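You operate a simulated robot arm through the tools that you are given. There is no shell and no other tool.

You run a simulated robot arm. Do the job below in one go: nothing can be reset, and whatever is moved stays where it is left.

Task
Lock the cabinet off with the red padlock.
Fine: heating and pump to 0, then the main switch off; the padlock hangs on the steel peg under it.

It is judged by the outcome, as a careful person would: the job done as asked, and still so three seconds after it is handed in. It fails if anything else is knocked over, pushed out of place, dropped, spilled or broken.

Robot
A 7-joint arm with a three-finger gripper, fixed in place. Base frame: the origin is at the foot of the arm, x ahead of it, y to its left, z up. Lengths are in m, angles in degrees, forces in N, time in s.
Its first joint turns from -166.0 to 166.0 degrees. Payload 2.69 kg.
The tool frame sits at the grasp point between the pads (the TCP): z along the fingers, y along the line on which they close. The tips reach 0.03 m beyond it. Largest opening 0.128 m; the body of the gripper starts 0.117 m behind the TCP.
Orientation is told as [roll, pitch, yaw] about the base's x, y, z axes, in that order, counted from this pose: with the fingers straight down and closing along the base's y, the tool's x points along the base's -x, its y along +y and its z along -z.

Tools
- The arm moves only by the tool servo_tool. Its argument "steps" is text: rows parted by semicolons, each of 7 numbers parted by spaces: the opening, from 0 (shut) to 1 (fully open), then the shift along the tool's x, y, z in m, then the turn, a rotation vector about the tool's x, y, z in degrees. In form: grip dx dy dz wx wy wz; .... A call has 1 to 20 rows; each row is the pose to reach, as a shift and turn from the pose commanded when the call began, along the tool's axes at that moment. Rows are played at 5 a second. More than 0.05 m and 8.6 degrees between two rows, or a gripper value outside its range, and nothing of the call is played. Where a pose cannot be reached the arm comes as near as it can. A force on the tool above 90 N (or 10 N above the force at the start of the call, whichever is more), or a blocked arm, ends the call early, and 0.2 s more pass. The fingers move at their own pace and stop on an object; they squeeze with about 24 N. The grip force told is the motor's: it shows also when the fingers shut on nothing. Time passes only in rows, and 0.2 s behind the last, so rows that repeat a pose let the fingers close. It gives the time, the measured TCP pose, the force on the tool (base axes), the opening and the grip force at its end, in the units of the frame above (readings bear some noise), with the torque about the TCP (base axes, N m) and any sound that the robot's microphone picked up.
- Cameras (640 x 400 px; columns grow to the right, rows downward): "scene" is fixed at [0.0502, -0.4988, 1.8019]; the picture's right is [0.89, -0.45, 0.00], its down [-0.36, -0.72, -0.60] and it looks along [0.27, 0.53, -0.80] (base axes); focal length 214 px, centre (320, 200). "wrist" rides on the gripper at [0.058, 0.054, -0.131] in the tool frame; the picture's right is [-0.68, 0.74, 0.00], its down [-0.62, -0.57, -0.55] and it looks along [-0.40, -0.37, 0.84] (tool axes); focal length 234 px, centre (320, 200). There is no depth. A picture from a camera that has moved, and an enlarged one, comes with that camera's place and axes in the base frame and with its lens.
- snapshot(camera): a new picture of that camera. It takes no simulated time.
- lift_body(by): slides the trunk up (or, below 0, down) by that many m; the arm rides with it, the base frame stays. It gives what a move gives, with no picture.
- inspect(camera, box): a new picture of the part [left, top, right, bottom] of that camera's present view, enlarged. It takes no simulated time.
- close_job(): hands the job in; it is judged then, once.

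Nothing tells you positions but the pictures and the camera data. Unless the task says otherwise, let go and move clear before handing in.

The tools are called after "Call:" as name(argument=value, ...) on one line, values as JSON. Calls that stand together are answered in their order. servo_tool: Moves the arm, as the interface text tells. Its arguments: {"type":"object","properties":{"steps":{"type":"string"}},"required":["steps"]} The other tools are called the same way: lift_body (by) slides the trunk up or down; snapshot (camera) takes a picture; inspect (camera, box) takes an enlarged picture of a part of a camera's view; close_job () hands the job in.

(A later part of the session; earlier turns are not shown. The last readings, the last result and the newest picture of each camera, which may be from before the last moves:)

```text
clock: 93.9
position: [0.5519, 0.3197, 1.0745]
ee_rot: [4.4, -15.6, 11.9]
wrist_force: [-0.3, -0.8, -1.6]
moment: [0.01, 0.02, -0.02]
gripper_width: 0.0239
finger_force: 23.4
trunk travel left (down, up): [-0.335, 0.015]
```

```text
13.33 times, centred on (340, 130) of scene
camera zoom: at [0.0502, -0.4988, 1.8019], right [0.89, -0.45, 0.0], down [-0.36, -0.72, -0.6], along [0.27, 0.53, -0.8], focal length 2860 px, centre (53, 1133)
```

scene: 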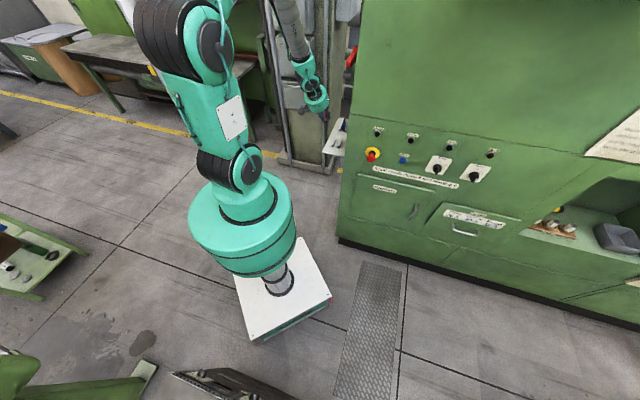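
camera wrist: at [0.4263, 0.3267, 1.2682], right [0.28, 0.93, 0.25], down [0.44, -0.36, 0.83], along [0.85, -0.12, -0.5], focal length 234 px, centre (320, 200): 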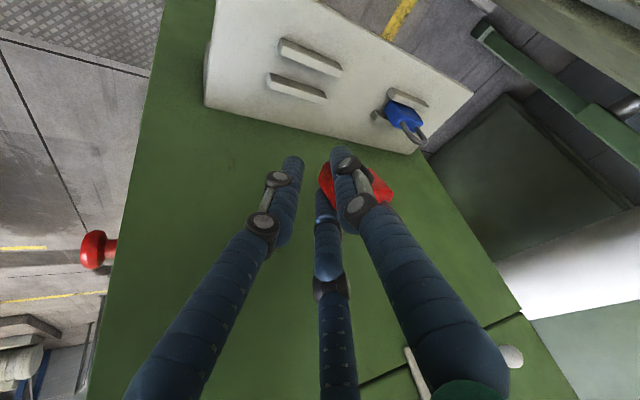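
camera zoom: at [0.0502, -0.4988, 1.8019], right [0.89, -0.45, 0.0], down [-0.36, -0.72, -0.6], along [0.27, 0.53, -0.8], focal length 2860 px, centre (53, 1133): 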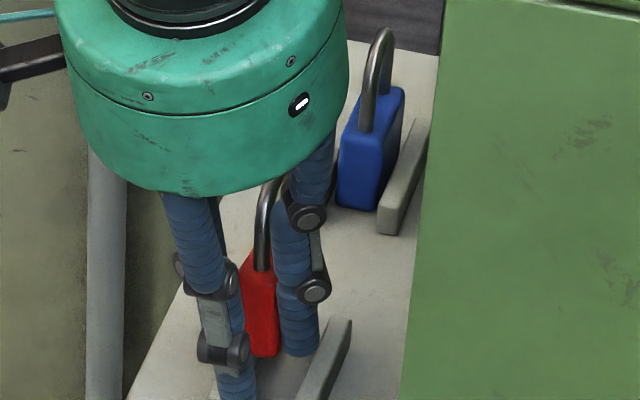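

Now the body is parallel to the rails and centred in the gap. I lower it step by step, watching the force.

Call:
servo_tool(steps="0 0.0011 -0.0003 0.0038 0 0 0; 0 0.0022 -0.0006 0.0077 0 0 0; 0 0.0032 -0.0009 0.0115 0 0 0; 0 0.0032 -0.0009 0.0115 0 0 0")

Call:
inspect(camera="wrist", box=[260, 110, 390, 220])

Call:
inspect(camera="scene", box=[325, 115, 355, 145])

```text
clock: 94.9
position: [0.5499, 0.3172, 1.0676]
ee_rot: [4.6, -15.9, 10.1]
wrist_force: [-29.7, -21.3, 58.4]
moment: [-0.68, 1.39, 0.4]
gripper_width: 0.0253
finger_force: 23.7
trunk travel left (down, up): [-0.335, 0.015]
stopped in row 4: the force on the tool passed its limit at 91 N (the readings are from after the stop); the commanded pose is now the measured one
```

```text
3.64 times, centred on (325, 165) of wrist
camera zoom: at [0.4511, 0.3432, 1.1821], right [0.5, 0.83, 0.24], down [0.55, -0.52, 0.65], along [0.67, -0.19, -0.72], focal length 852 px, centre (302, 327)
```

zoom: 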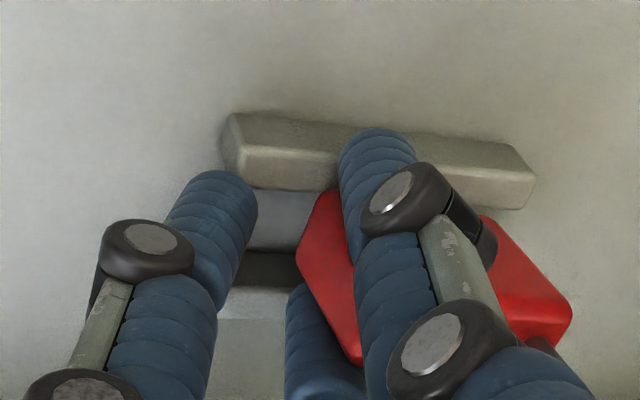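

```text
13.33 times, centred on (340, 130) of scene
camera zoom: at [0.0502, -0.4988, 1.8019], right [0.89, -0.45, 0.0], down [-0.36, -0.72, -0.6], along [0.27, 0.53, -0.8], focal length 2860 px, centre (53, 1133)
```

zoom: 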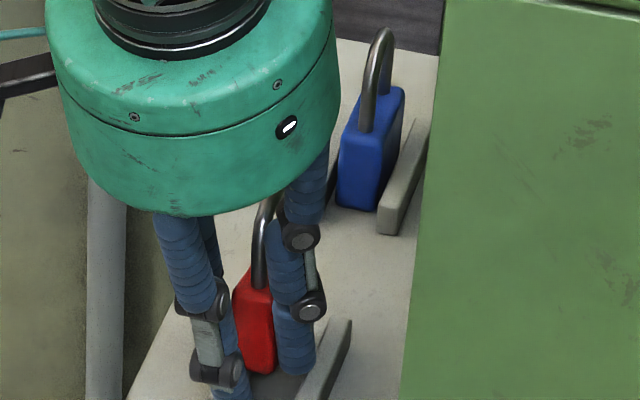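

The fingertips are now bearing on the rails and the padlock's bottom is about 1 cm above the shelf, between them. I unload a couple of millimetres and open gently to let it settle upright.

Call:
servo_tool(steps="0 0.0008 -0.0002 -0.0029 0 0 0; 0 0.0008 -0.0002 -0.0029 0 0 0; 0.22 0.0008 -0.0002 -0.0029 0 0 0; 0.26 0.0008 -0.0002 -0.0029 0 0 0; 0.32 0.0008 -0.0002 -0.0029 0 0 0; 0.4 0.0008 -0.0002 -0.0029 0 0 0; 0.4 0.0008 -0.0002 -0.0029 0 0 0")

Call:
inspect(camera="wrist", box=[240, 90, 410, 230])

Call:
inspect(camera="scene", box=[320, 110, 360, 150])

```text
clock: 96.5
position: [0.5522, 0.3194, 1.0666]
ee_rot: [4.3, -15.6, 10.1]
wrist_force: [1.1, 0.1, 0.3]
moment: [-0.02, 0.0, -0.02]
gripper_width: 0.0512
finger_force: 0.5
trunk travel left (down, up): [-0.335, 0.015]
```

```text
2.86 times, centred on (325, 160) of wrist
camera zoom: at [0.4538, 0.3453, 1.1813], right [0.5, 0.84, 0.24], down [0.56, -0.52, 0.65], along [0.67, -0.19, -0.72], focal length 669 px, centre (306, 314)
```

zoom: 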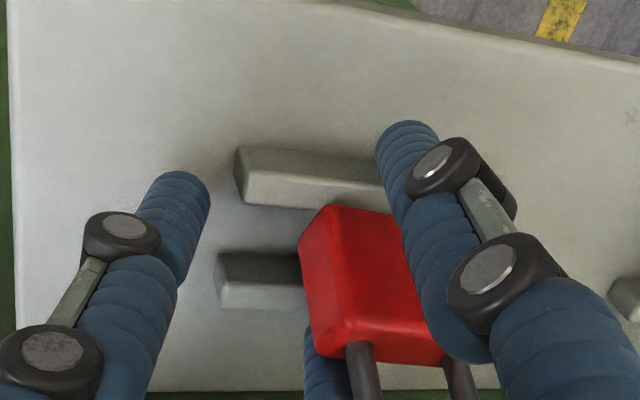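

```text
10.00 times, centred on (340, 130) of scene
camera zoom: at [0.0502, -0.4988, 1.8019], right [0.89, -0.45, 0.0], down [-0.36, -0.72, -0.6], along [0.27, 0.53, -0.8], focal length 2145 px, centre (120, 900)
```

zoom: 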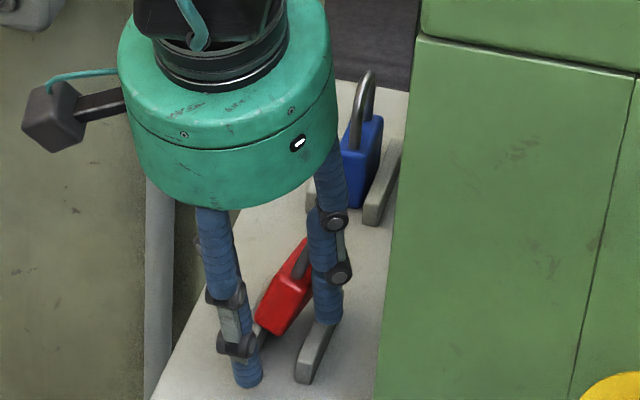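

The padlock settled between the rails but leans toward the wall against the finger pair. I look closer before nudging it upright.

Call:
inspect(camera="wrist", box=[290, 140, 390, 240])

Call:
inspect(camera="scene", box=[330, 125, 350, 147])

```text
4.00 times, centred on (340, 190) of wrist
camera zoom: at [0.4538, 0.3453, 1.1813], right [0.5, 0.84, 0.24], down [0.56, -0.52, 0.65], along [0.67, -0.19, -0.72], focal length 937 px, centre (240, 240)
```

zoom: 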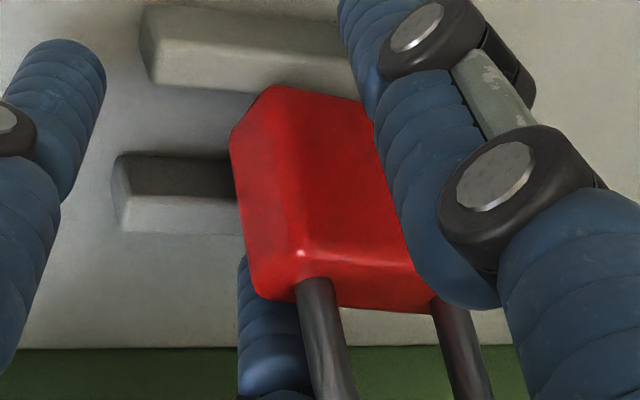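

```text
16.00 times, centred on (340, 136) of scene
camera zoom: at [0.0502, -0.4988, 1.8019], right [0.89, -0.45, 0.0], down [-0.36, -0.72, -0.6], along [0.27, 0.53, -0.8], focal length 3432 px, centre (0, 1224)
```

zoom: 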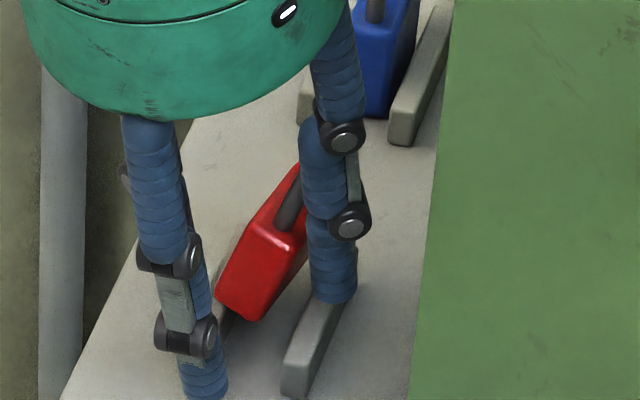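

The padlock is lying at ~35° across the rails, resting against a finger. A different grasp is actually better: let it lie flat across the rails (shackle toward the wall), then grip its body from above by the edges, so that when the tool faces the cabinet side the shackle points up beyond the fingers. I ease the hand up and away slowly.

Call:
servo_tool(steps="0.4 -0.0013 0.0004 -0.0048 0 0 0; 0.4 -0.0027 0.0007 -0.0096 0 0 0; 0.4 -0.004 0.0011 -0.0144 0 0 0; 0.42 -0.0054 0.0014 -0.0192 0 0 0; 0.44 -0.0067 0.0018 -0.024 0 0 0; 0.46 -0.008 0.0022 -0.0288 0 0 0; 0.5 -0.0094 0.0025 -0.0336 0 0 0; 0.5 -0.0094 0.0025 -0.0336 0 0 0")

Call:
inspect(camera="wrist", box=[240, 90, 410, 230])

Call:
inspect(camera="scene", box=[320, 110, 360, 150])

```text
clock: 98.3
position: [0.5523, 0.3177, 1.1012]
ee_rot: [4.5, -15.7, 10.2]
wrist_force: [0.2, 0.2, 0.3]
moment: [-0.04, -0.01, -0.03]
gripper_width: 0.0644
finger_force: 0.1
trunk travel left (down, up): [-0.335, 0.015]
```

```text
2.86 times, centred on (325, 160) of wrist
camera zoom: at [0.4531, 0.3447, 1.216], right [0.5, 0.84, 0.24], down [0.56, -0.52, 0.65], along [0.67, -0.19, -0.72], focal length 669 px, centre (306, 314)
```

zoom: 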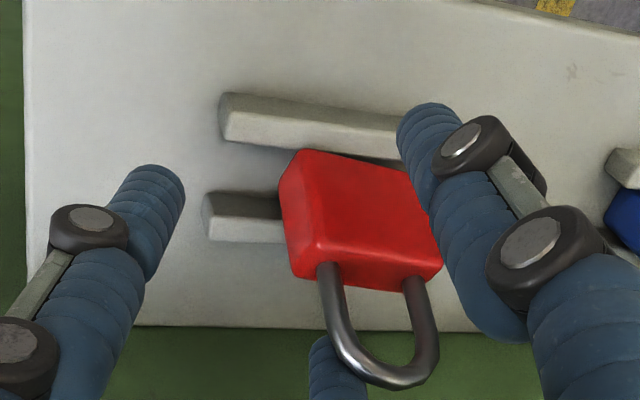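

```text
10.00 times, centred on (340, 130) of scene
camera zoom: at [0.0502, -0.4988, 1.8019], right [0.89, -0.45, 0.0], down [-0.36, -0.72, -0.6], along [0.27, 0.53, -0.8], focal length 2145 px, centre (120, 900)
```

zoom: 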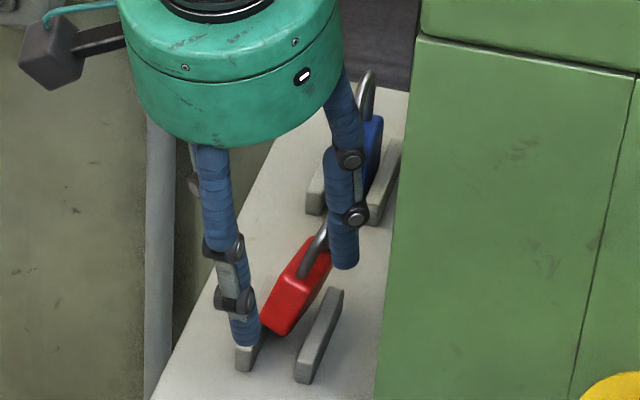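

The padlock is in fact back in its cradle, just leaning ~14° on the wall-side rail. Good. Before gripping it again, I'll check (with an empty hand) that the arm can reach the hanging pose without jumping. First I rise straight up, clear of it.

Call:
servo_tool(steps="0.5 -0.0054 0.0014 -0.0192 0 0 0; 0.5 -0.0108 0.0029 -0.0384 0 0 0; 0.5 -0.0161 0.0043 -0.0576 0 0 0; 0.5 -0.0215 0.0058 -0.0768 0 0 0; 0.5 -0.0269 0.0072 -0.096 0 0 0; 0.5 -0.0269 0.0072 -0.096 0 0 0")

Call:
snapshot(camera="wrist")

Call:
inspect(camera="scene", box=[320, 100, 360, 150])

```text
clock: 99.7
position: [0.5307, 0.3069, 1.1524]
ee_rot: [4.3, -15.9, 10.2]
wrist_force: [0.1, -0.4, 0.7]
moment: [0.0, -0.03, -0.01]
gripper_width: 0.0641
finger_force: 0.0
out of reach, approached as far as the arm can: row 3, 4, 5, 6
trunk travel left (down, up): [-0.335, 0.015]
```

```text
taken
camera wrist: at [0.433, 0.3341, 1.2666], right [0.5, 0.84, 0.24], down [0.55, -0.52, 0.65], along [0.67, -0.19, -0.72], focal length 234 px, centre (320, 200)
```

wrist: 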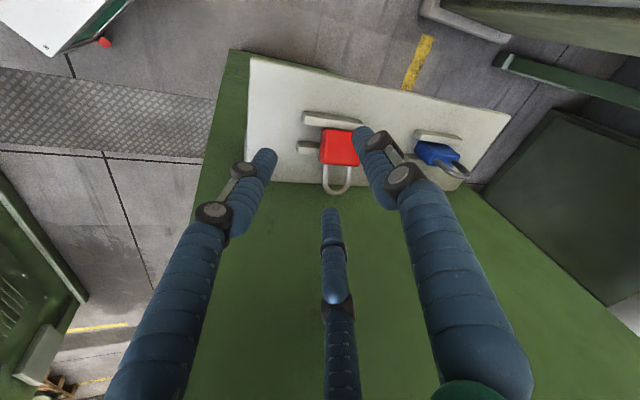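

```text
8.00 times, centred on (340, 125) of scene
camera zoom: at [0.0502, -0.4988, 1.8019], right [0.89, -0.45, 0.0], down [-0.36, -0.72, -0.6], along [0.27, 0.53, -0.8], focal length 1716 px, centre (160, 800)
```

zoom: 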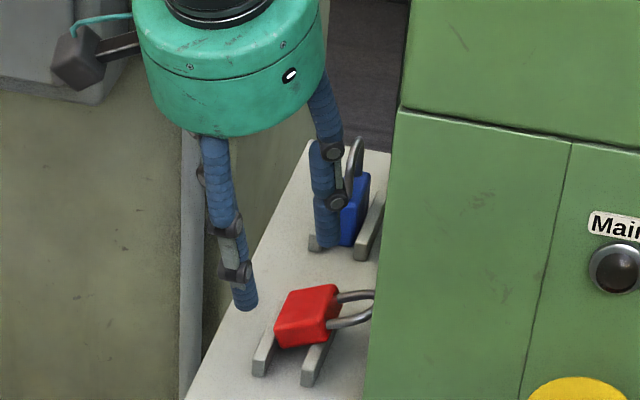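

It has now tipped flat across the rails with the shackle toward the wall, and all edges are exposed. That allows the better edge grasp from above. I zoom in to measure.

Call:
inspect(camera="wrist", box=[290, 100, 410, 210])

Call:
inspect(camera="scene", box=[328, 120, 358, 150])

```text
3.64 times, centred on (350, 155) of wrist
camera zoom: at [0.433, 0.3341, 1.2666], right [0.5, 0.84, 0.24], down [0.55, -0.52, 0.65], along [0.67, -0.19, -0.72], focal length 852 px, centre (211, 364)
```

zoom: 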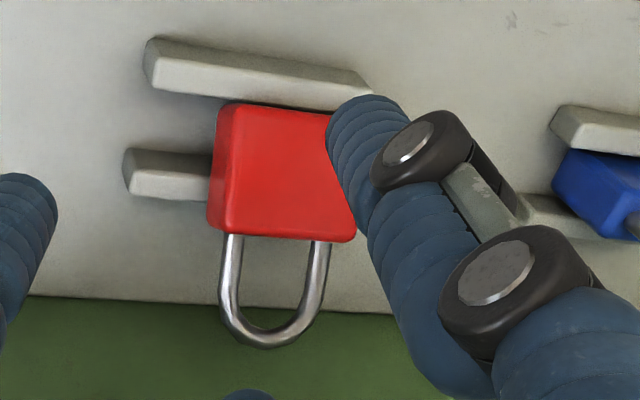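

```text
13.33 times, centred on (343, 135) of scene
camera zoom: at [0.0502, -0.4988, 1.8019], right [0.89, -0.45, 0.0], down [-0.36, -0.72, -0.6], along [0.27, 0.53, -0.8], focal length 2860 px, centre (13, 1067)
```

zoom: 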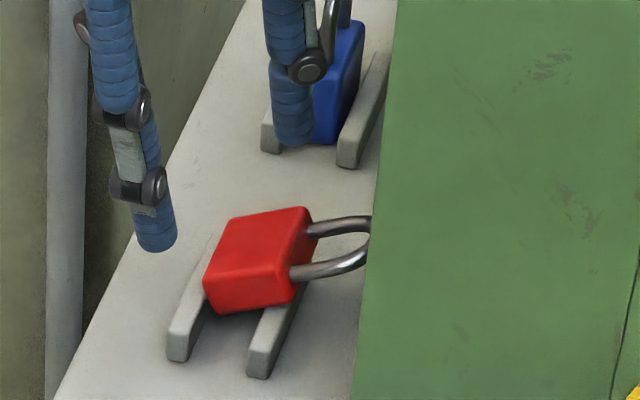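

The padlock lies tilted ~27° on the rails, shackle end up toward the wall. I'll grip it like a chuck: thumb on its bottom face, finger pair at its shoulder corners, with the tool normal to its face. I move to a standoff for that in two halves, checking reach.

Call:
servo_tool(steps="0.6 -0.0034 0.0062 0.0024 3.2 1.0 -4.7; 0.6 -0.0068 0.0123 0.0048 6.35 2.0 -9.3; 0.6 -0.0102 0.0185 0.0072 9.5 3.0 -14; 0.6 -0.0136 0.0247 0.0097 12.7 4.0 -18.7; 0.6 -0.0136 0.0247 0.0097 12.7 4.0 -18.7")

Call:
snapshot(camera="wrist")

```text
clock: 100.9
position: [0.5605, 0.3464, 1.1963]
ee_rot: [-12.6, -10.2, 29.0]
wrist_force: [0.1, 0.2, -0.5]
moment: [-0.04, -0.02, -0.02]
gripper_width: 0.0769
finger_force: 0.1
trunk travel left (down, up): [-0.335, 0.015]
```

```text
taken
camera wrist: at [0.4547, 0.3794, 1.3019], right [0.26, 0.96, -0.04], down [0.64, -0.14, 0.76], along [0.73, -0.22, -0.65], focal length 234 px, centre (320, 200)
```

wrist: 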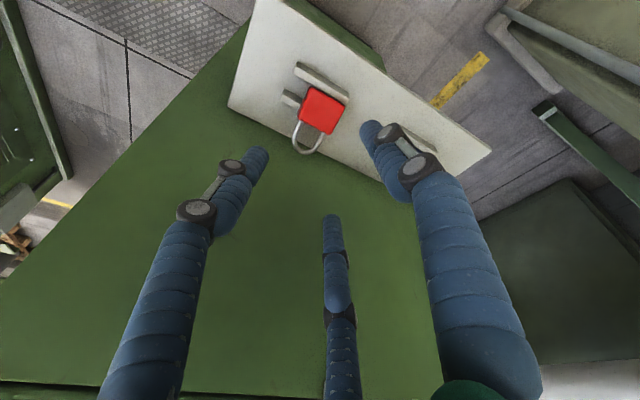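

Reach is fine. Second half to the standoff.

Call:
servo_tool(steps="0.6 0.0023 0.0071 0.0114 3.2 1.0 -4.6; 0.6 0.0047 0.0143 0.0228 6.45 2.05 -9.25; 0.6 0.007 0.0214 0.0342 9.7 3.1 -13.9; 0.6 0.0094 0.0286 0.0456 12.9 4.1 -18.5; 0.6 0.0094 0.0286 0.0456 12.9 4.1 -18.5")

Call:
inspect(camera="wrist", box=[240, 60, 400, 200])

Call:
inspect(camera="scene", box=[310, 90, 360, 150])

```text
clock: 102.1
position: [0.5512, 0.3638, 1.1455]
ee_rot: [-27.2, 0.0, 45.0]
wrist_force: [0.6, 1.0, 0.7]
moment: [-0.06, 0.0, -0.02]
gripper_width: 0.0769
finger_force: 0.0
trunk travel left (down, up): [-0.335, 0.015]
```

```text
2.86 times, centred on (320, 130) of wrist
camera zoom: at [0.4354, 0.3971, 1.239], right [0.02, 0.94, -0.34], down [0.61, 0.26, 0.75], along [0.79, -0.22, -0.57], focal length 669 px, centre (320, 400)
```

zoom: 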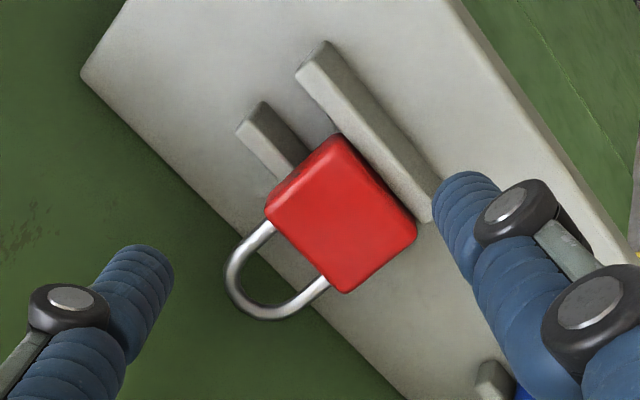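

```text
6.67 times, centred on (335, 120) of scene
camera zoom: at [0.0502, -0.4988, 1.8019], right [0.89, -0.45, 0.0], down [-0.36, -0.72, -0.6], along [0.27, 0.53, -0.8], focal length 1430 px, centre (220, 733)
```

zoom: 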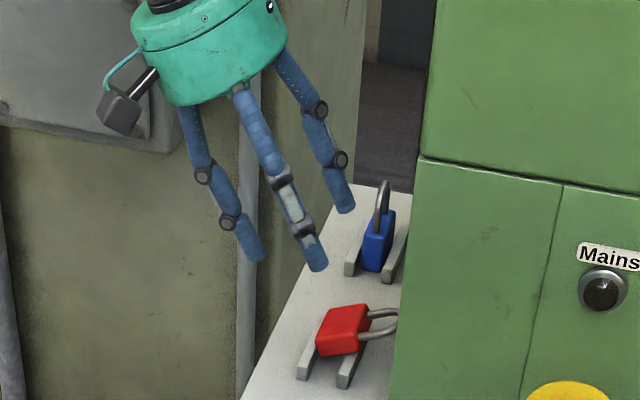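

Excellent view: the face is square to the tool, body 42×35 mm, centre at tool (−1, +9, +100 mm). I narrow the opening, correct 3 mm, and approach along the tool axis, first to 5 cm.

Call:
servo_tool(steps="0.45 -0.0014 0.0029 0.0 0 0 0; 0.43 -0.0014 0.0029 0.02 0 0 0; 0.43 -0.0014 0.0029 0.04 0 0 0; 0.43 -0.0014 0.0029 0.055 0 0 0; 0.43 -0.0014 0.0029 0.055 0 0 0")

Call:
inspect(camera="wrist", box=[240, 90, 400, 230])

Call:
inspect(camera="scene", box=[310, 100, 360, 150])

```text
clock: 103.3
position: [0.5681, 0.347, 1.0946]
ee_rot: [-27.1, -0.1, 45.0]
wrist_force: [0.2, -0.2, -0.6]
moment: [-0.02, 0.0, 0.01]
gripper_width: 0.055
finger_force: 0.1
trunk travel left (down, up): [-0.335, 0.015]
```

```text
2.86 times, centred on (320, 160) of wrist
camera zoom: at [0.4516, 0.3807, 1.1877], right [0.02, 0.94, -0.34], down [0.61, 0.26, 0.75], along [0.79, -0.22, -0.57], focal length 669 px, centre (320, 314)
```

zoom: 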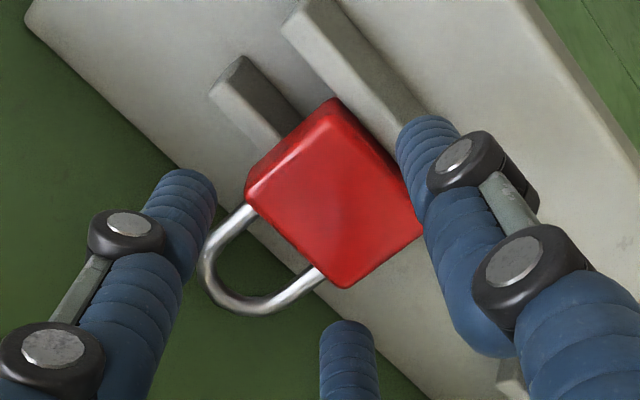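

```text
8.00 times, centred on (335, 125) of scene
camera zoom: at [0.0502, -0.4988, 1.8019], right [0.89, -0.45, 0.0], down [-0.36, -0.72, -0.6], along [0.27, 0.53, -0.8], focal length 1716 px, centre (200, 800)
```

zoom: 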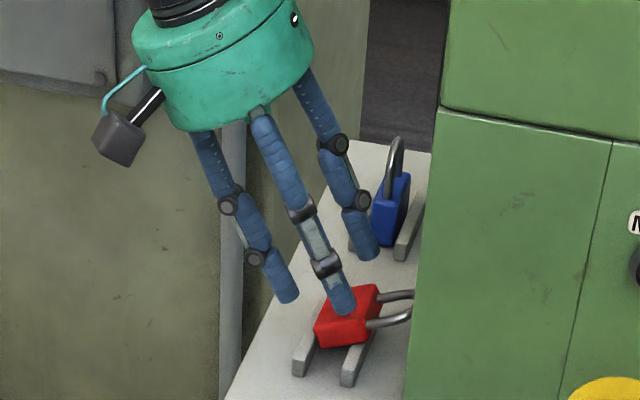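

Still well centred (within 2 mm). I make the last fine correction, move in 20 mm and close slowly.

Call:
servo_tool(steps="0.43 -0.0015 0.0009 0.007 0 0 0; 0.43 -0.0015 0.0009 0.014 0 0 0; 0.43 -0.0015 0.0009 0.0205 0 0 0; 0.43 -0.0015 0.0009 0.0205 0 0 0")

Call:
inspect(camera="wrist", box=[240, 90, 400, 230])

```text
clock: 104.3
position: [0.5755, 0.3424, 1.0769]
ee_rot: [-27.0, -0.1, 45.0]
wrist_force: [-0.8, 0.3, 0.5]
moment: [0.01, -0.04, 0.05]
gripper_width: 0.0557
finger_force: 0.2
trunk travel left (down, up): [-0.335, 0.015]
```

```text
2.86 times, centred on (320, 160) of wrist
camera zoom: at [0.4596, 0.3764, 1.1697], right [0.02, 0.94, -0.34], down [0.61, 0.26, 0.75], along [0.79, -0.22, -0.57], focal length 669 px, centre (320, 314)
```

zoom: 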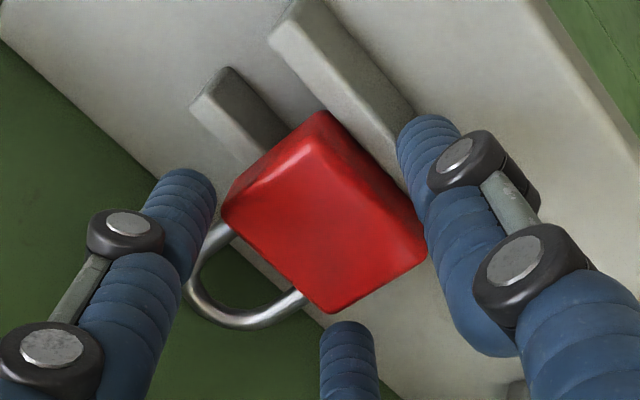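

No contact yet; all three fingers are positioned around the body. I go 3 mm deeper and close.

Call:
servo_tool(steps="0.43 0 0 0.003 0 0 0; 0.43 0 0 0.003 0 0 0; 0.38 0 0 0.003 0 0 0; 0.34 0 0 0.003 0 0 0; 0.3 0 0 0.003 0 0 0; 0.2 0 0 0.003 0 0 0; 0 0 0 0.003 0 0 0; 0 0 0 0.003 0 0 0; 0 0 0 0.003 0 0 0")

Call:
inspect(camera="wrist", box=[240, 90, 400, 230])

```text
clock: 106.3
position: [0.5769, 0.3414, 1.0768]
ee_rot: [-27.2, -0.2, 45.0]
wrist_force: [-16.4, 13.6, 29.2]
moment: [0.71, 0.96, -0.12]
gripper_width: 0.0548
finger_force: 24.0
trunk travel left (down, up): [-0.335, 0.015]
```

```text
2.86 times, centred on (320, 160) of wrist
camera zoom: at [0.4596, 0.3763, 1.168], right [0.02, 0.94, -0.33], down [0.61, 0.26, 0.75], along [0.79, -0.22, -0.57], focal length 669 px, centre (320, 314)
```

zoom: 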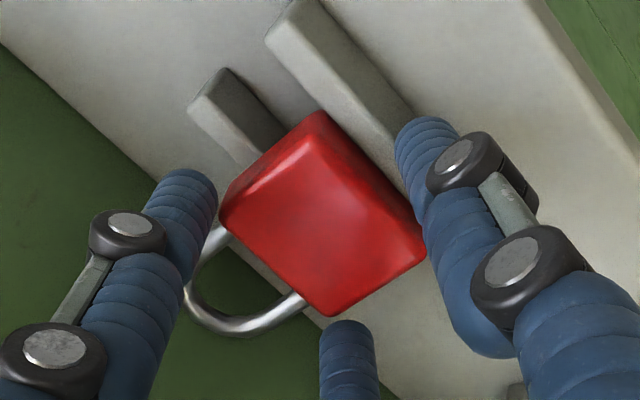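

The fingers report a 24 N squeeze on the body, with some axial push. I back off along the tool axis a few millimetres and check whether the padlock follows.

Call:
servo_tool(steps="0 0 0 -0.003 0 0 0; 0 0 0 -0.006 0 0 0; 0 0 0 -0.01 0 0 0; 0 0 0 -0.01 0 0 0")

Call:
inspect(camera="wrist", box=[240, 90, 400, 230])

Call:
inspect(camera="scene", box=[320, 110, 360, 150])

```text
clock: 107.3
position: [0.576, 0.3437, 1.0832]
ee_rot: [-27.1, 0.0, 45.0]
wrist_force: [5.5, -9.6, -1.3]
moment: [-0.42, -0.29, 0.01]
gripper_width: 0.0544
finger_force: 23.4
trunk travel left (down, up): [-0.335, 0.015]
```

```text
2.86 times, centred on (320, 160) of wrist
camera zoom: at [0.4586, 0.3784, 1.1754], right [0.02, 0.94, -0.34], down [0.61, 0.26, 0.75], along [0.79, -0.22, -0.57], focal length 669 px, centre (320, 314)
```

zoom: 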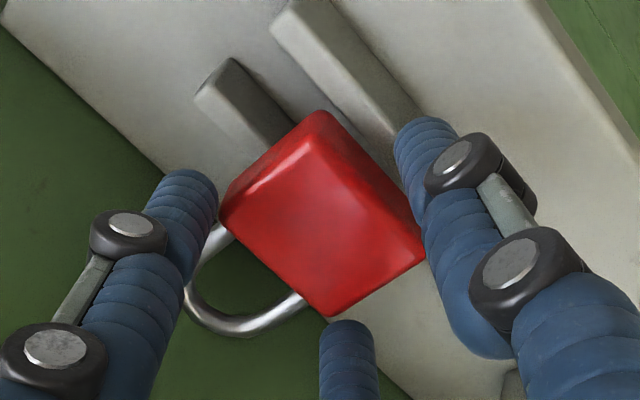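

```text
10.00 times, centred on (340, 130) of scene
camera zoom: at [0.0502, -0.4988, 1.8019], right [0.89, -0.45, 0.0], down [-0.36, -0.72, -0.6], along [0.27, 0.53, -0.8], focal length 2145 px, centre (120, 900)
```

zoom: 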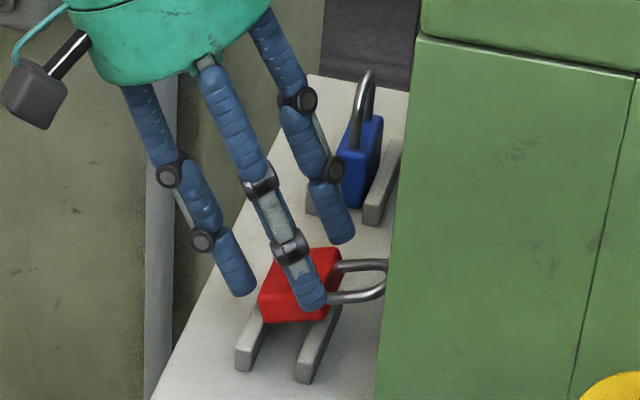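

The padlock is coming with the hand. I continue back along the tool axis, lifting it off the rails.

Call:
servo_tool(steps="0 0 0 -0.008 0 0 0; 0 0 0 -0.016 0 0 0; 0 0 0 -0.026 0 0 0; 0 0 0 -0.038 0 0 0; 0 0 0 -0.05 0 0 0; 0 0 0 -0.05 0 0 0")

Call:
inspect(camera="wrist", box=[240, 90, 400, 230])

Call:
inspect(camera="scene", box=[310, 90, 360, 150])

```text
clock: 108.7
position: [0.558, 0.3625, 1.1278]
ee_rot: [-27.3, -0.1, 44.9]
wrist_force: [0.2, 0.2, -1.2]
moment: [0.02, 0.0, 0.0]
gripper_width: 0.0542
finger_force: 24.2
trunk travel left (down, up): [-0.335, 0.015]
```

```text
2.86 times, centred on (320, 160) of wrist
camera zoom: at [0.4422, 0.3959, 1.2205], right [0.02, 0.94, -0.34], down [0.61, 0.26, 0.75], along [0.79, -0.22, -0.57], focal length 669 px, centre (320, 314)
```

zoom: 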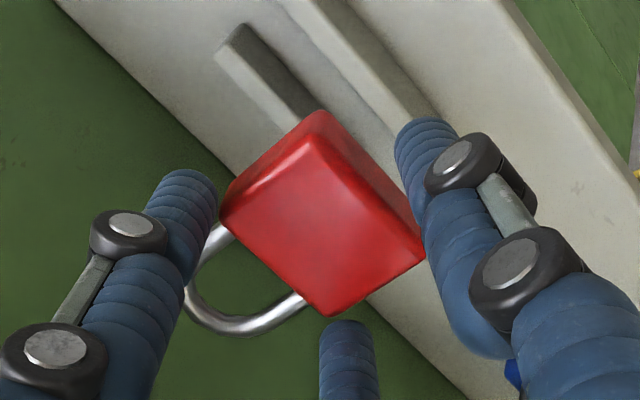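

```text
6.67 times, centred on (335, 120) of scene
camera zoom: at [0.0502, -0.4988, 1.8019], right [0.89, -0.45, 0.0], down [-0.36, -0.72, -0.6], along [0.27, 0.53, -0.8], focal length 1430 px, centre (220, 733)
```

zoom: 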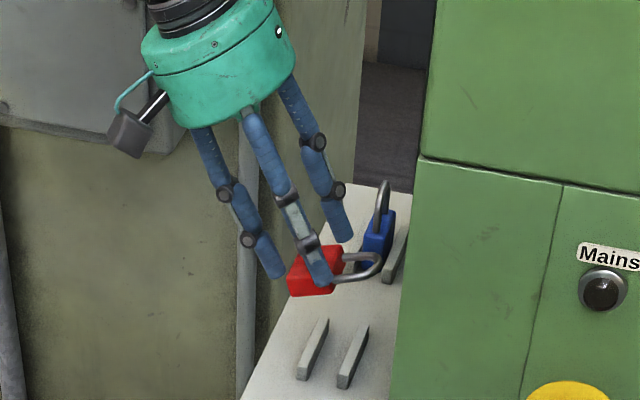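

The padlock is now held ideally: gripped by its edges, shackle free and pointing beyond the fingers. Now I rotate the tool toward facing the cabinet side, in small checked moves while backing away and rising.

Call:
servo_tool(steps="0 0 0.004 -0.012 0 0 0; 0 0 0.008 -0.024 6 0 0; 0 0 0.012 -0.036 12 0 0; 0 0 0.014 -0.048 18 0 0; 0 0 0.014 -0.048 18 0 0")

Call:
inspect(camera="wrist", box=[240, 90, 400, 230])

Call:
snapshot(camera="scene")

```text
clock: 109.9
position: [0.5344, 0.3842, 1.163]
ee_rot: [-45.2, -0.2, 45.0]
wrist_force: [-0.4, 0.6, -1.2]
moment: [-0.03, 0.03, -0.04]
gripper_width: 0.0541
finger_force: 23.7
trunk travel left (down, up): [-0.335, 0.015]
```

```text
2.86 times, centred on (320, 160) of wrist
camera zoom: at [0.4016, 0.4357, 1.219], right [0.11, 0.85, -0.52], down [0.44, 0.43, 0.79], along [0.89, -0.32, -0.33], focal length 669 px, centre (320, 314)
```

zoom: 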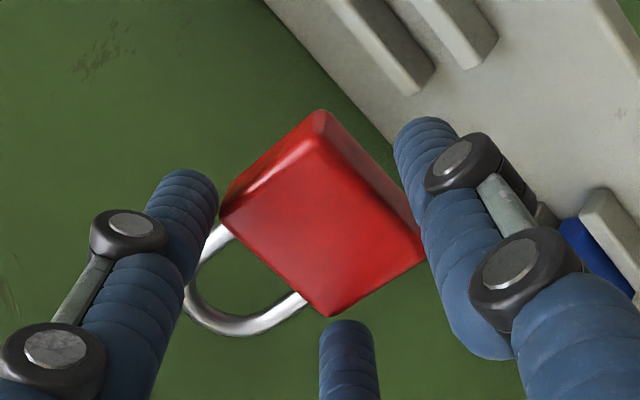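

```text
taken
```

scene: 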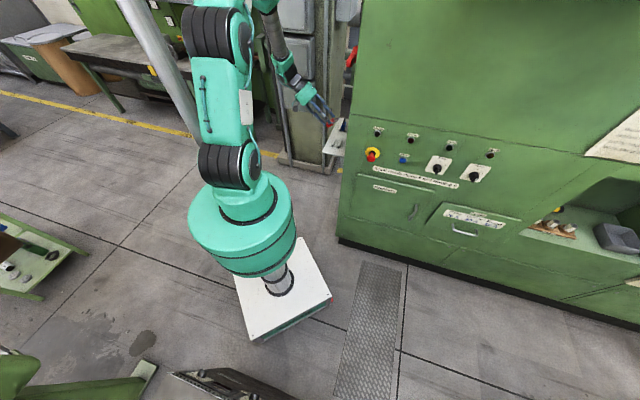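

Holding firmly and no reach issues. Continue rotating another 18° and rise.

Call:
servo_tool(steps="0 0 -0.008 -0.01 6 0 0; 0 0 -0.017 -0.021 12 0 0; 0 0 -0.026 -0.032 18 0 0; 0 0 -0.034 -0.042 24 0 0; 0 0 -0.034 -0.042 24 0 0")

Call:
snapshot(camera="wrist")

Call:
snapshot(camera="scene")

```text
clock: 111.1
position: [0.532, 0.3868, 1.2181]
ee_rot: [-69.2, 0.0, 44.9]
wrist_force: [0.1, 0.9, -0.7]
moment: [0.02, 0.02, -0.01]
gripper_width: 0.0541
finger_force: 24.0
trunk travel left (down, up): [-0.335, 0.015]
```

```text
taken
camera wrist: at [0.3909, 0.445, 1.2145], right [0.29, 0.66, -0.69], down [0.21, 0.66, 0.72], along [0.93, -0.36, 0.05], focal length 234 px, centre (320, 200)
```

wrist: 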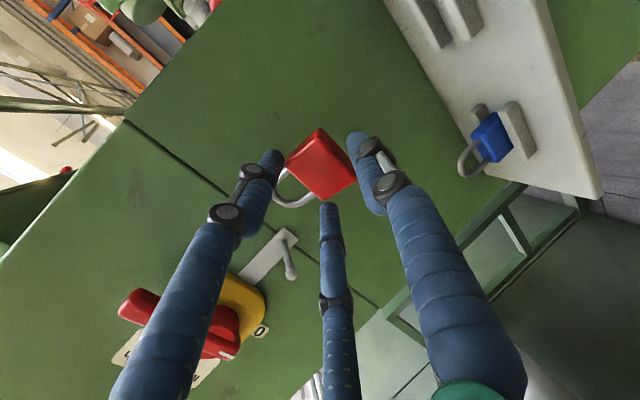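

```text
taken
```

scene: 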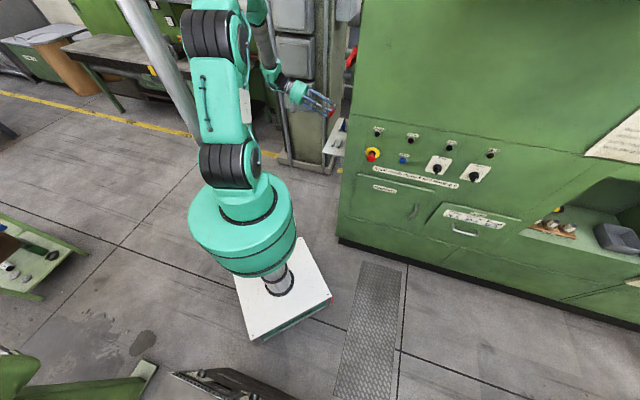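

Peg, switch and padlock are all in view now. I finish the rotation to face the cabinet side squarely, staying back from the peg.

Call:
servo_tool(steps="0 0 -0.0076 -0.0082 5.2 0 0; 0 0 -0.0152 -0.0165 10.4 0 0; 0 0 -0.0227 -0.0247 15.6 0 0; 0 0 -0.0303 -0.0329 20.8 0 0; 0 0 -0.0303 -0.0329 20.8 0 0")

Call:
snapshot(camera="wrist")

Call:
inspect(camera="scene", box=[290, 60, 370, 140])

```text
clock: 112.3
position: [0.5155, 0.4011, 1.2594]
ee_rot: [-90.0, 0.0, 45.1]
wrist_force: [-0.6, 0.0, -1.8]
moment: [0.06, 0.03, -0.02]
gripper_width: 0.0539
finger_force: 23.8
trunk travel left (down, up): [-0.335, 0.015]
```

```text
taken
camera wrist: at [0.3825, 0.4528, 1.2057], right [0.48, 0.48, -0.74], down [0.05, 0.82, 0.57], along [0.88, -0.31, 0.37], focal length 234 px, centre (320, 200)
```

wrist: 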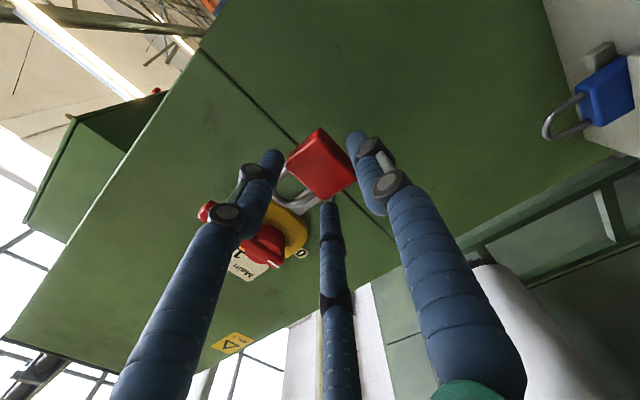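

```text
5.00 times, centred on (330, 100) of scene
camera zoom: at [0.0502, -0.4988, 1.8019], right [0.89, -0.45, 0.0], down [-0.36, -0.72, -0.6], along [0.27, 0.53, -0.8], focal length 1072 px, centre (270, 700)
```

zoom: 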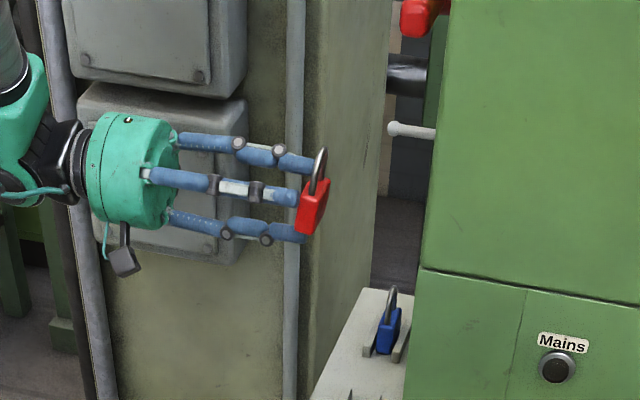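

The padlock is upright at the fingertips with its shackle up. I zoom in to see the loop relative to the peg.

Call:
inspect(camera="wrist", box=[250, 110, 370, 260])

Call:
inspect(camera="scene", box=[315, 65, 355, 105])

```text
2.67 times, centred on (310, 185) of wrist
camera zoom: at [0.3825, 0.4528, 1.2057], right [0.48, 0.48, -0.74], down [0.05, 0.82, 0.57], along [0.88, -0.31, 0.37], focal length 624 px, centre (347, 240)
```

zoom: 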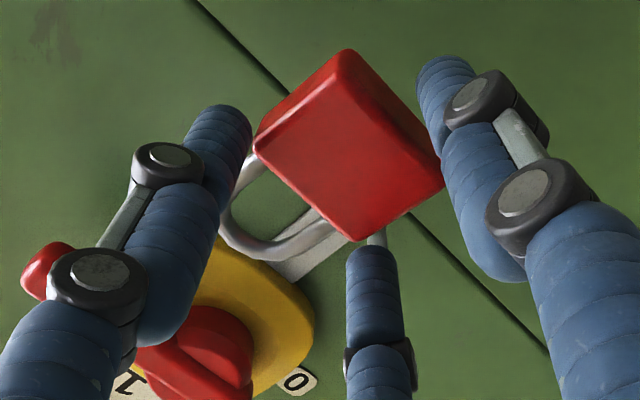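

```text
10.00 times, centred on (335, 85) of scene
camera zoom: at [0.0502, -0.4988, 1.8019], right [0.89, -0.45, 0.0], down [-0.36, -0.72, -0.6], along [0.27, 0.53, -0.8], focal length 2145 px, centre (170, 1350)
```

zoom: 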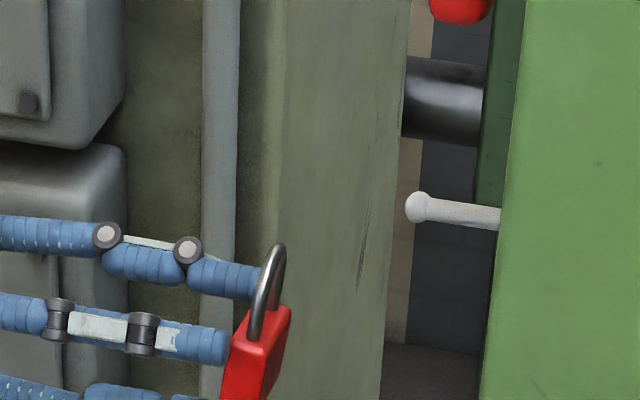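

Triangulating with both cameras, the loop centre is at about n 0.649, s 0.125, z 1.293 and the peg's ball at n 0.720, s 0.174, z 1.306. I move so the loop is lined up about 3 cm in front of the ball and check.

Call:
servo_tool(steps="0 -0.0145 -0.0025 0 0 0 0; 0 -0.029 -0.005 0 0 0 0; 0 -0.0435 -0.0075 0.004 0 0 0; 0 -0.058 -0.01 0.008 0 0 0; 0 -0.0715 -0.0125 0.012 0 0 0; 0 -0.0715 -0.0125 0.012 0 0 0")

Call:
inspect(camera="wrist", box=[250, 110, 370, 260])

Call:
inspect(camera="scene", box=[325, 60, 365, 100])

```text
clock: 113.7
position: [0.5752, 0.4439, 1.27]
ee_rot: [-89.9, 0.0, 44.9]
wrist_force: [0.1, 0.3, -1.3]
moment: [-0.01, 0.03, 0.0]
gripper_width: 0.054
finger_force: 23.8
trunk travel left (down, up): [-0.335, 0.015]
```

```text
2.67 times, centred on (310, 185) of wrist
camera zoom: at [0.4419, 0.4951, 1.2171], right [0.48, 0.48, -0.74], down [0.05, 0.82, 0.57], along [0.88, -0.31, 0.37], focal length 624 px, centre (347, 240)
```

zoom: 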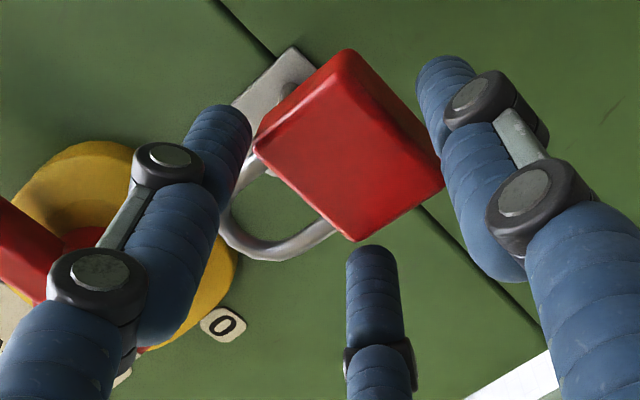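

```text
10.00 times, centred on (345, 80) of scene
camera zoom: at [0.0502, -0.4988, 1.8019], right [0.89, -0.45, 0.0], down [-0.36, -0.72, -0.6], along [0.27, 0.53, -0.8], focal length 2145 px, centre (70, 1400)
```

zoom: 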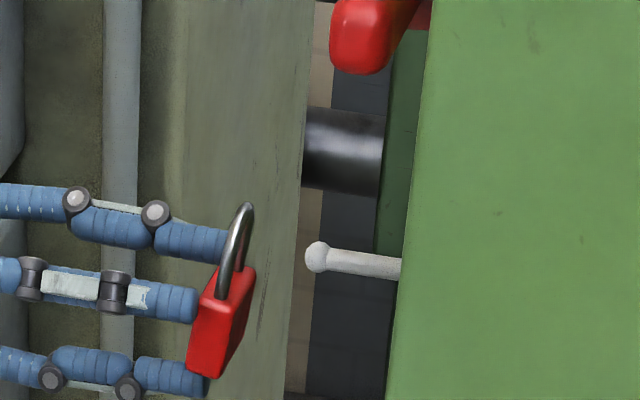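

Call:
inspect(camera="scene", box=[340, 76, 362, 98])

Call:
inspect(camera="wrist", box=[265, 120, 335, 220])

```text
16.00 times, centred on (351, 87) of scene
camera zoom: at [0.0502, -0.4988, 1.8019], right [0.89, -0.45, 0.0], down [-0.36, -0.72, -0.6], along [0.27, 0.53, -0.8], focal length 3432 px, centre (-176, 2008)
```

zoom: 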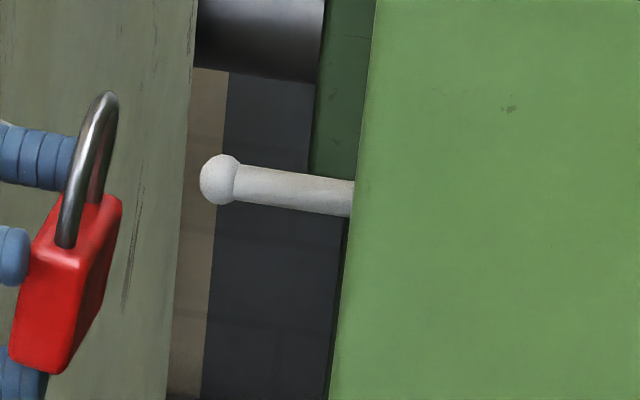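

```text
4.00 times, centred on (300, 170) of wrist
camera zoom: at [0.4419, 0.4951, 1.2171], right [0.48, 0.48, -0.74], down [0.05, 0.82, 0.57], along [0.88, -0.31, 0.37], focal length 937 px, centre (400, 320)
```

zoom: 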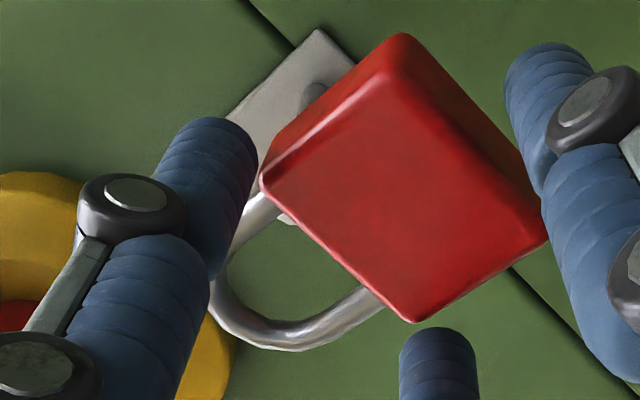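

Loop and peg are aligned within ~1–2 mm by both cameras. I advance 2 cm straight toward the wall so the shackle is just before the ball, and check again.

Call:
servo_tool(steps="0 0 0 0.005 0 0 0; 0 0 0 0.01 0 0 0; 0 0 0 0.015 0 0 0; 0 0 0 0.02 0 0 0; 0 0 0 0.02 0 0 0")

Call:
inspect(camera="scene", box=[340, 76, 362, 98])

Call:
inspect(camera="wrist", box=[265, 120, 335, 220])

```text
clock: 114.9
position: [0.5868, 0.4311, 1.2691]
ee_rot: [-89.9, -0.1, 44.9]
wrist_force: [0.1, -0.7, -0.3]
moment: [0.05, 0.02, 0.0]
gripper_width: 0.0542
finger_force: 23.4
trunk travel left (down, up): [-0.335, 0.015]
```

```text
16.00 times, centred on (351, 87) of scene
camera zoom: at [0.0502, -0.4988, 1.8019], right [0.89, -0.45, 0.0], down [-0.36, -0.72, -0.6], along [0.27, 0.53, -0.8], focal length 3432 px, centre (-176, 2008)
```

zoom: 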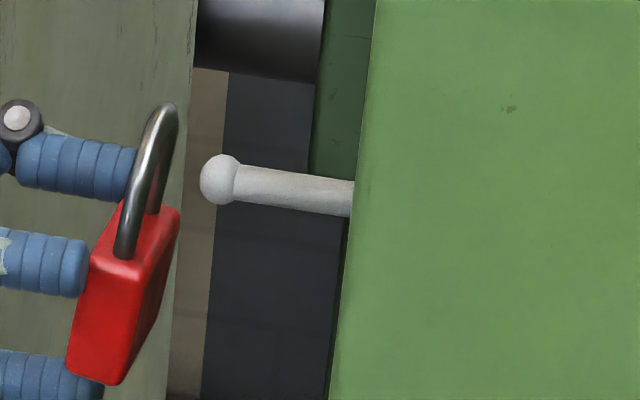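

```text
4.00 times, centred on (300, 170) of wrist
camera zoom: at [0.4549, 0.4818, 1.2167], right [0.48, 0.48, -0.74], down [0.05, 0.82, 0.57], along [0.88, -0.31, 0.37], focal length 937 px, centre (400, 320)
```

zoom: 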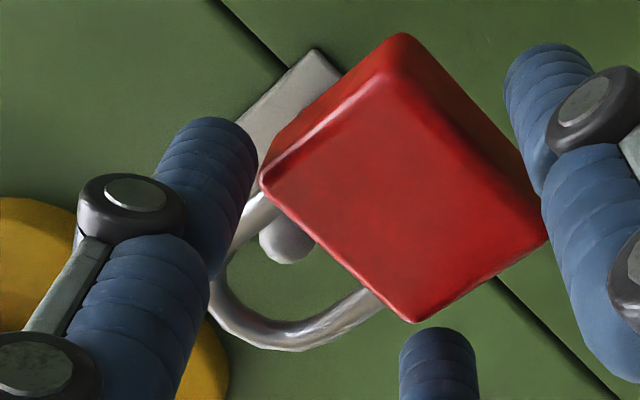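

The ball is now visible right inside the loop's outline; it sits ~4 mm toward the arch, so I raise the hand 3 mm to centre it and advance onto the peg in small steps.

Call:
servo_tool(steps="0 0 -0.003 0 0 0 0; 0 0 -0.003 0.006 0 0 0; 0 0 -0.003 0.012 0 0 0; 0 0 -0.003 0.018 0 0 0; 0 0 -0.003 0.024 0 0 0; 0 0 -0.003 0.024 0 0 0")

Call:
inspect(camera="scene", box=[340, 76, 362, 98])

Call:
inspect(camera="wrist", box=[265, 120, 335, 220])

```text
clock: 116.3
position: [0.6055, 0.4152, 1.2749]
ee_rot: [-89.9, -0.1, 45.1]
wrist_force: [0.2, 0.4, -0.3]
moment: [0.02, 0.01, 0.02]
gripper_width: 0.0539
finger_force: 24.2
trunk travel left (down, up): [-0.335, 0.015]
```

```text
16.00 times, centred on (351, 87) of scene
camera zoom: at [0.0502, -0.4988, 1.8019], right [0.89, -0.45, 0.0], down [-0.36, -0.72, -0.6], along [0.27, 0.53, -0.8], focal length 3432 px, centre (-176, 2008)
```

zoom: 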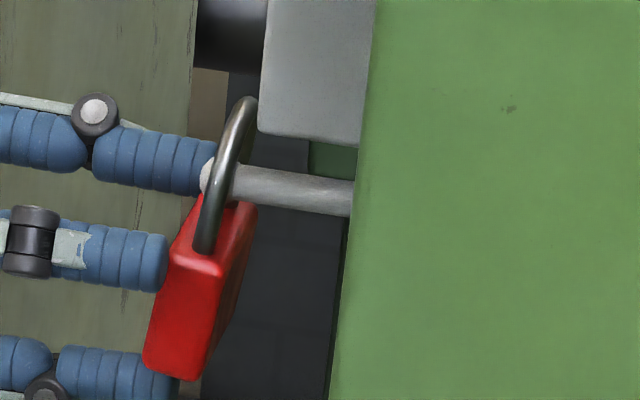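

```text
4.00 times, centred on (300, 170) of wrist
camera zoom: at [0.4728, 0.4658, 1.2214], right [0.48, 0.48, -0.74], down [0.05, 0.82, 0.57], along [0.88, -0.31, 0.37], focal length 937 px, centre (400, 320)
```

zoom: 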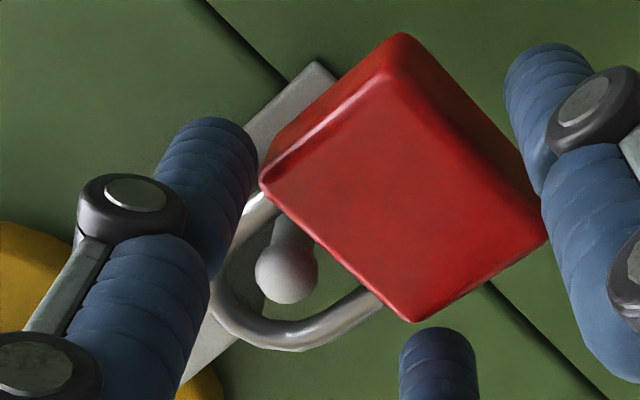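

The ball has passed cleanly through the shackle with no contact force. A grey block newly appears in the scene view above the peg; I check what it is before continuing.

Call:
snapshot(camera="scene")

Call:
inspect(camera="scene", box=[290, 20, 390, 140])

Call:
snapshot(camera="wrist")

```text
taken
```

scene: 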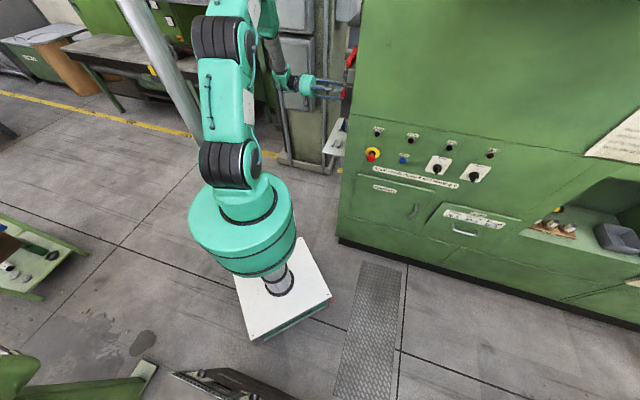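

```text
3.33 times, centred on (340, 80) of scene
camera zoom: at [0.0502, -0.4988, 1.8019], right [0.89, -0.45, 0.0], down [-0.36, -0.72, -0.6], along [0.27, 0.53, -0.8], focal length 715 px, centre (253, 600)
```

zoom: 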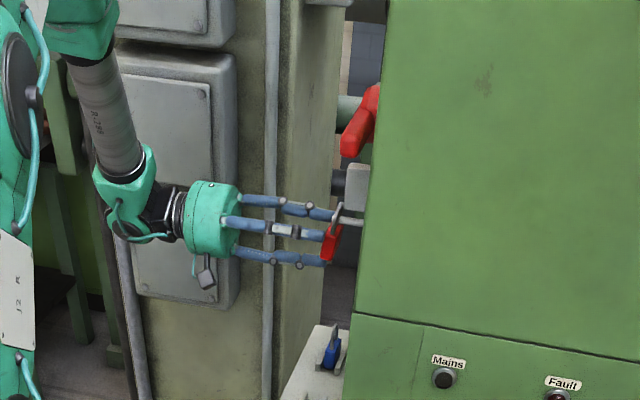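

```text
taken
camera wrist: at [0.4728, 0.4658, 1.2214], right [0.48, 0.48, -0.74], down [0.05, 0.82, 0.57], along [0.88, -0.31, 0.37], focal length 234 px, centre (320, 200)
```

wrist: 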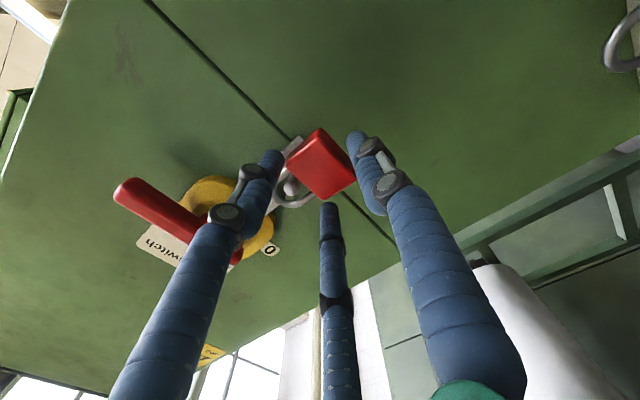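

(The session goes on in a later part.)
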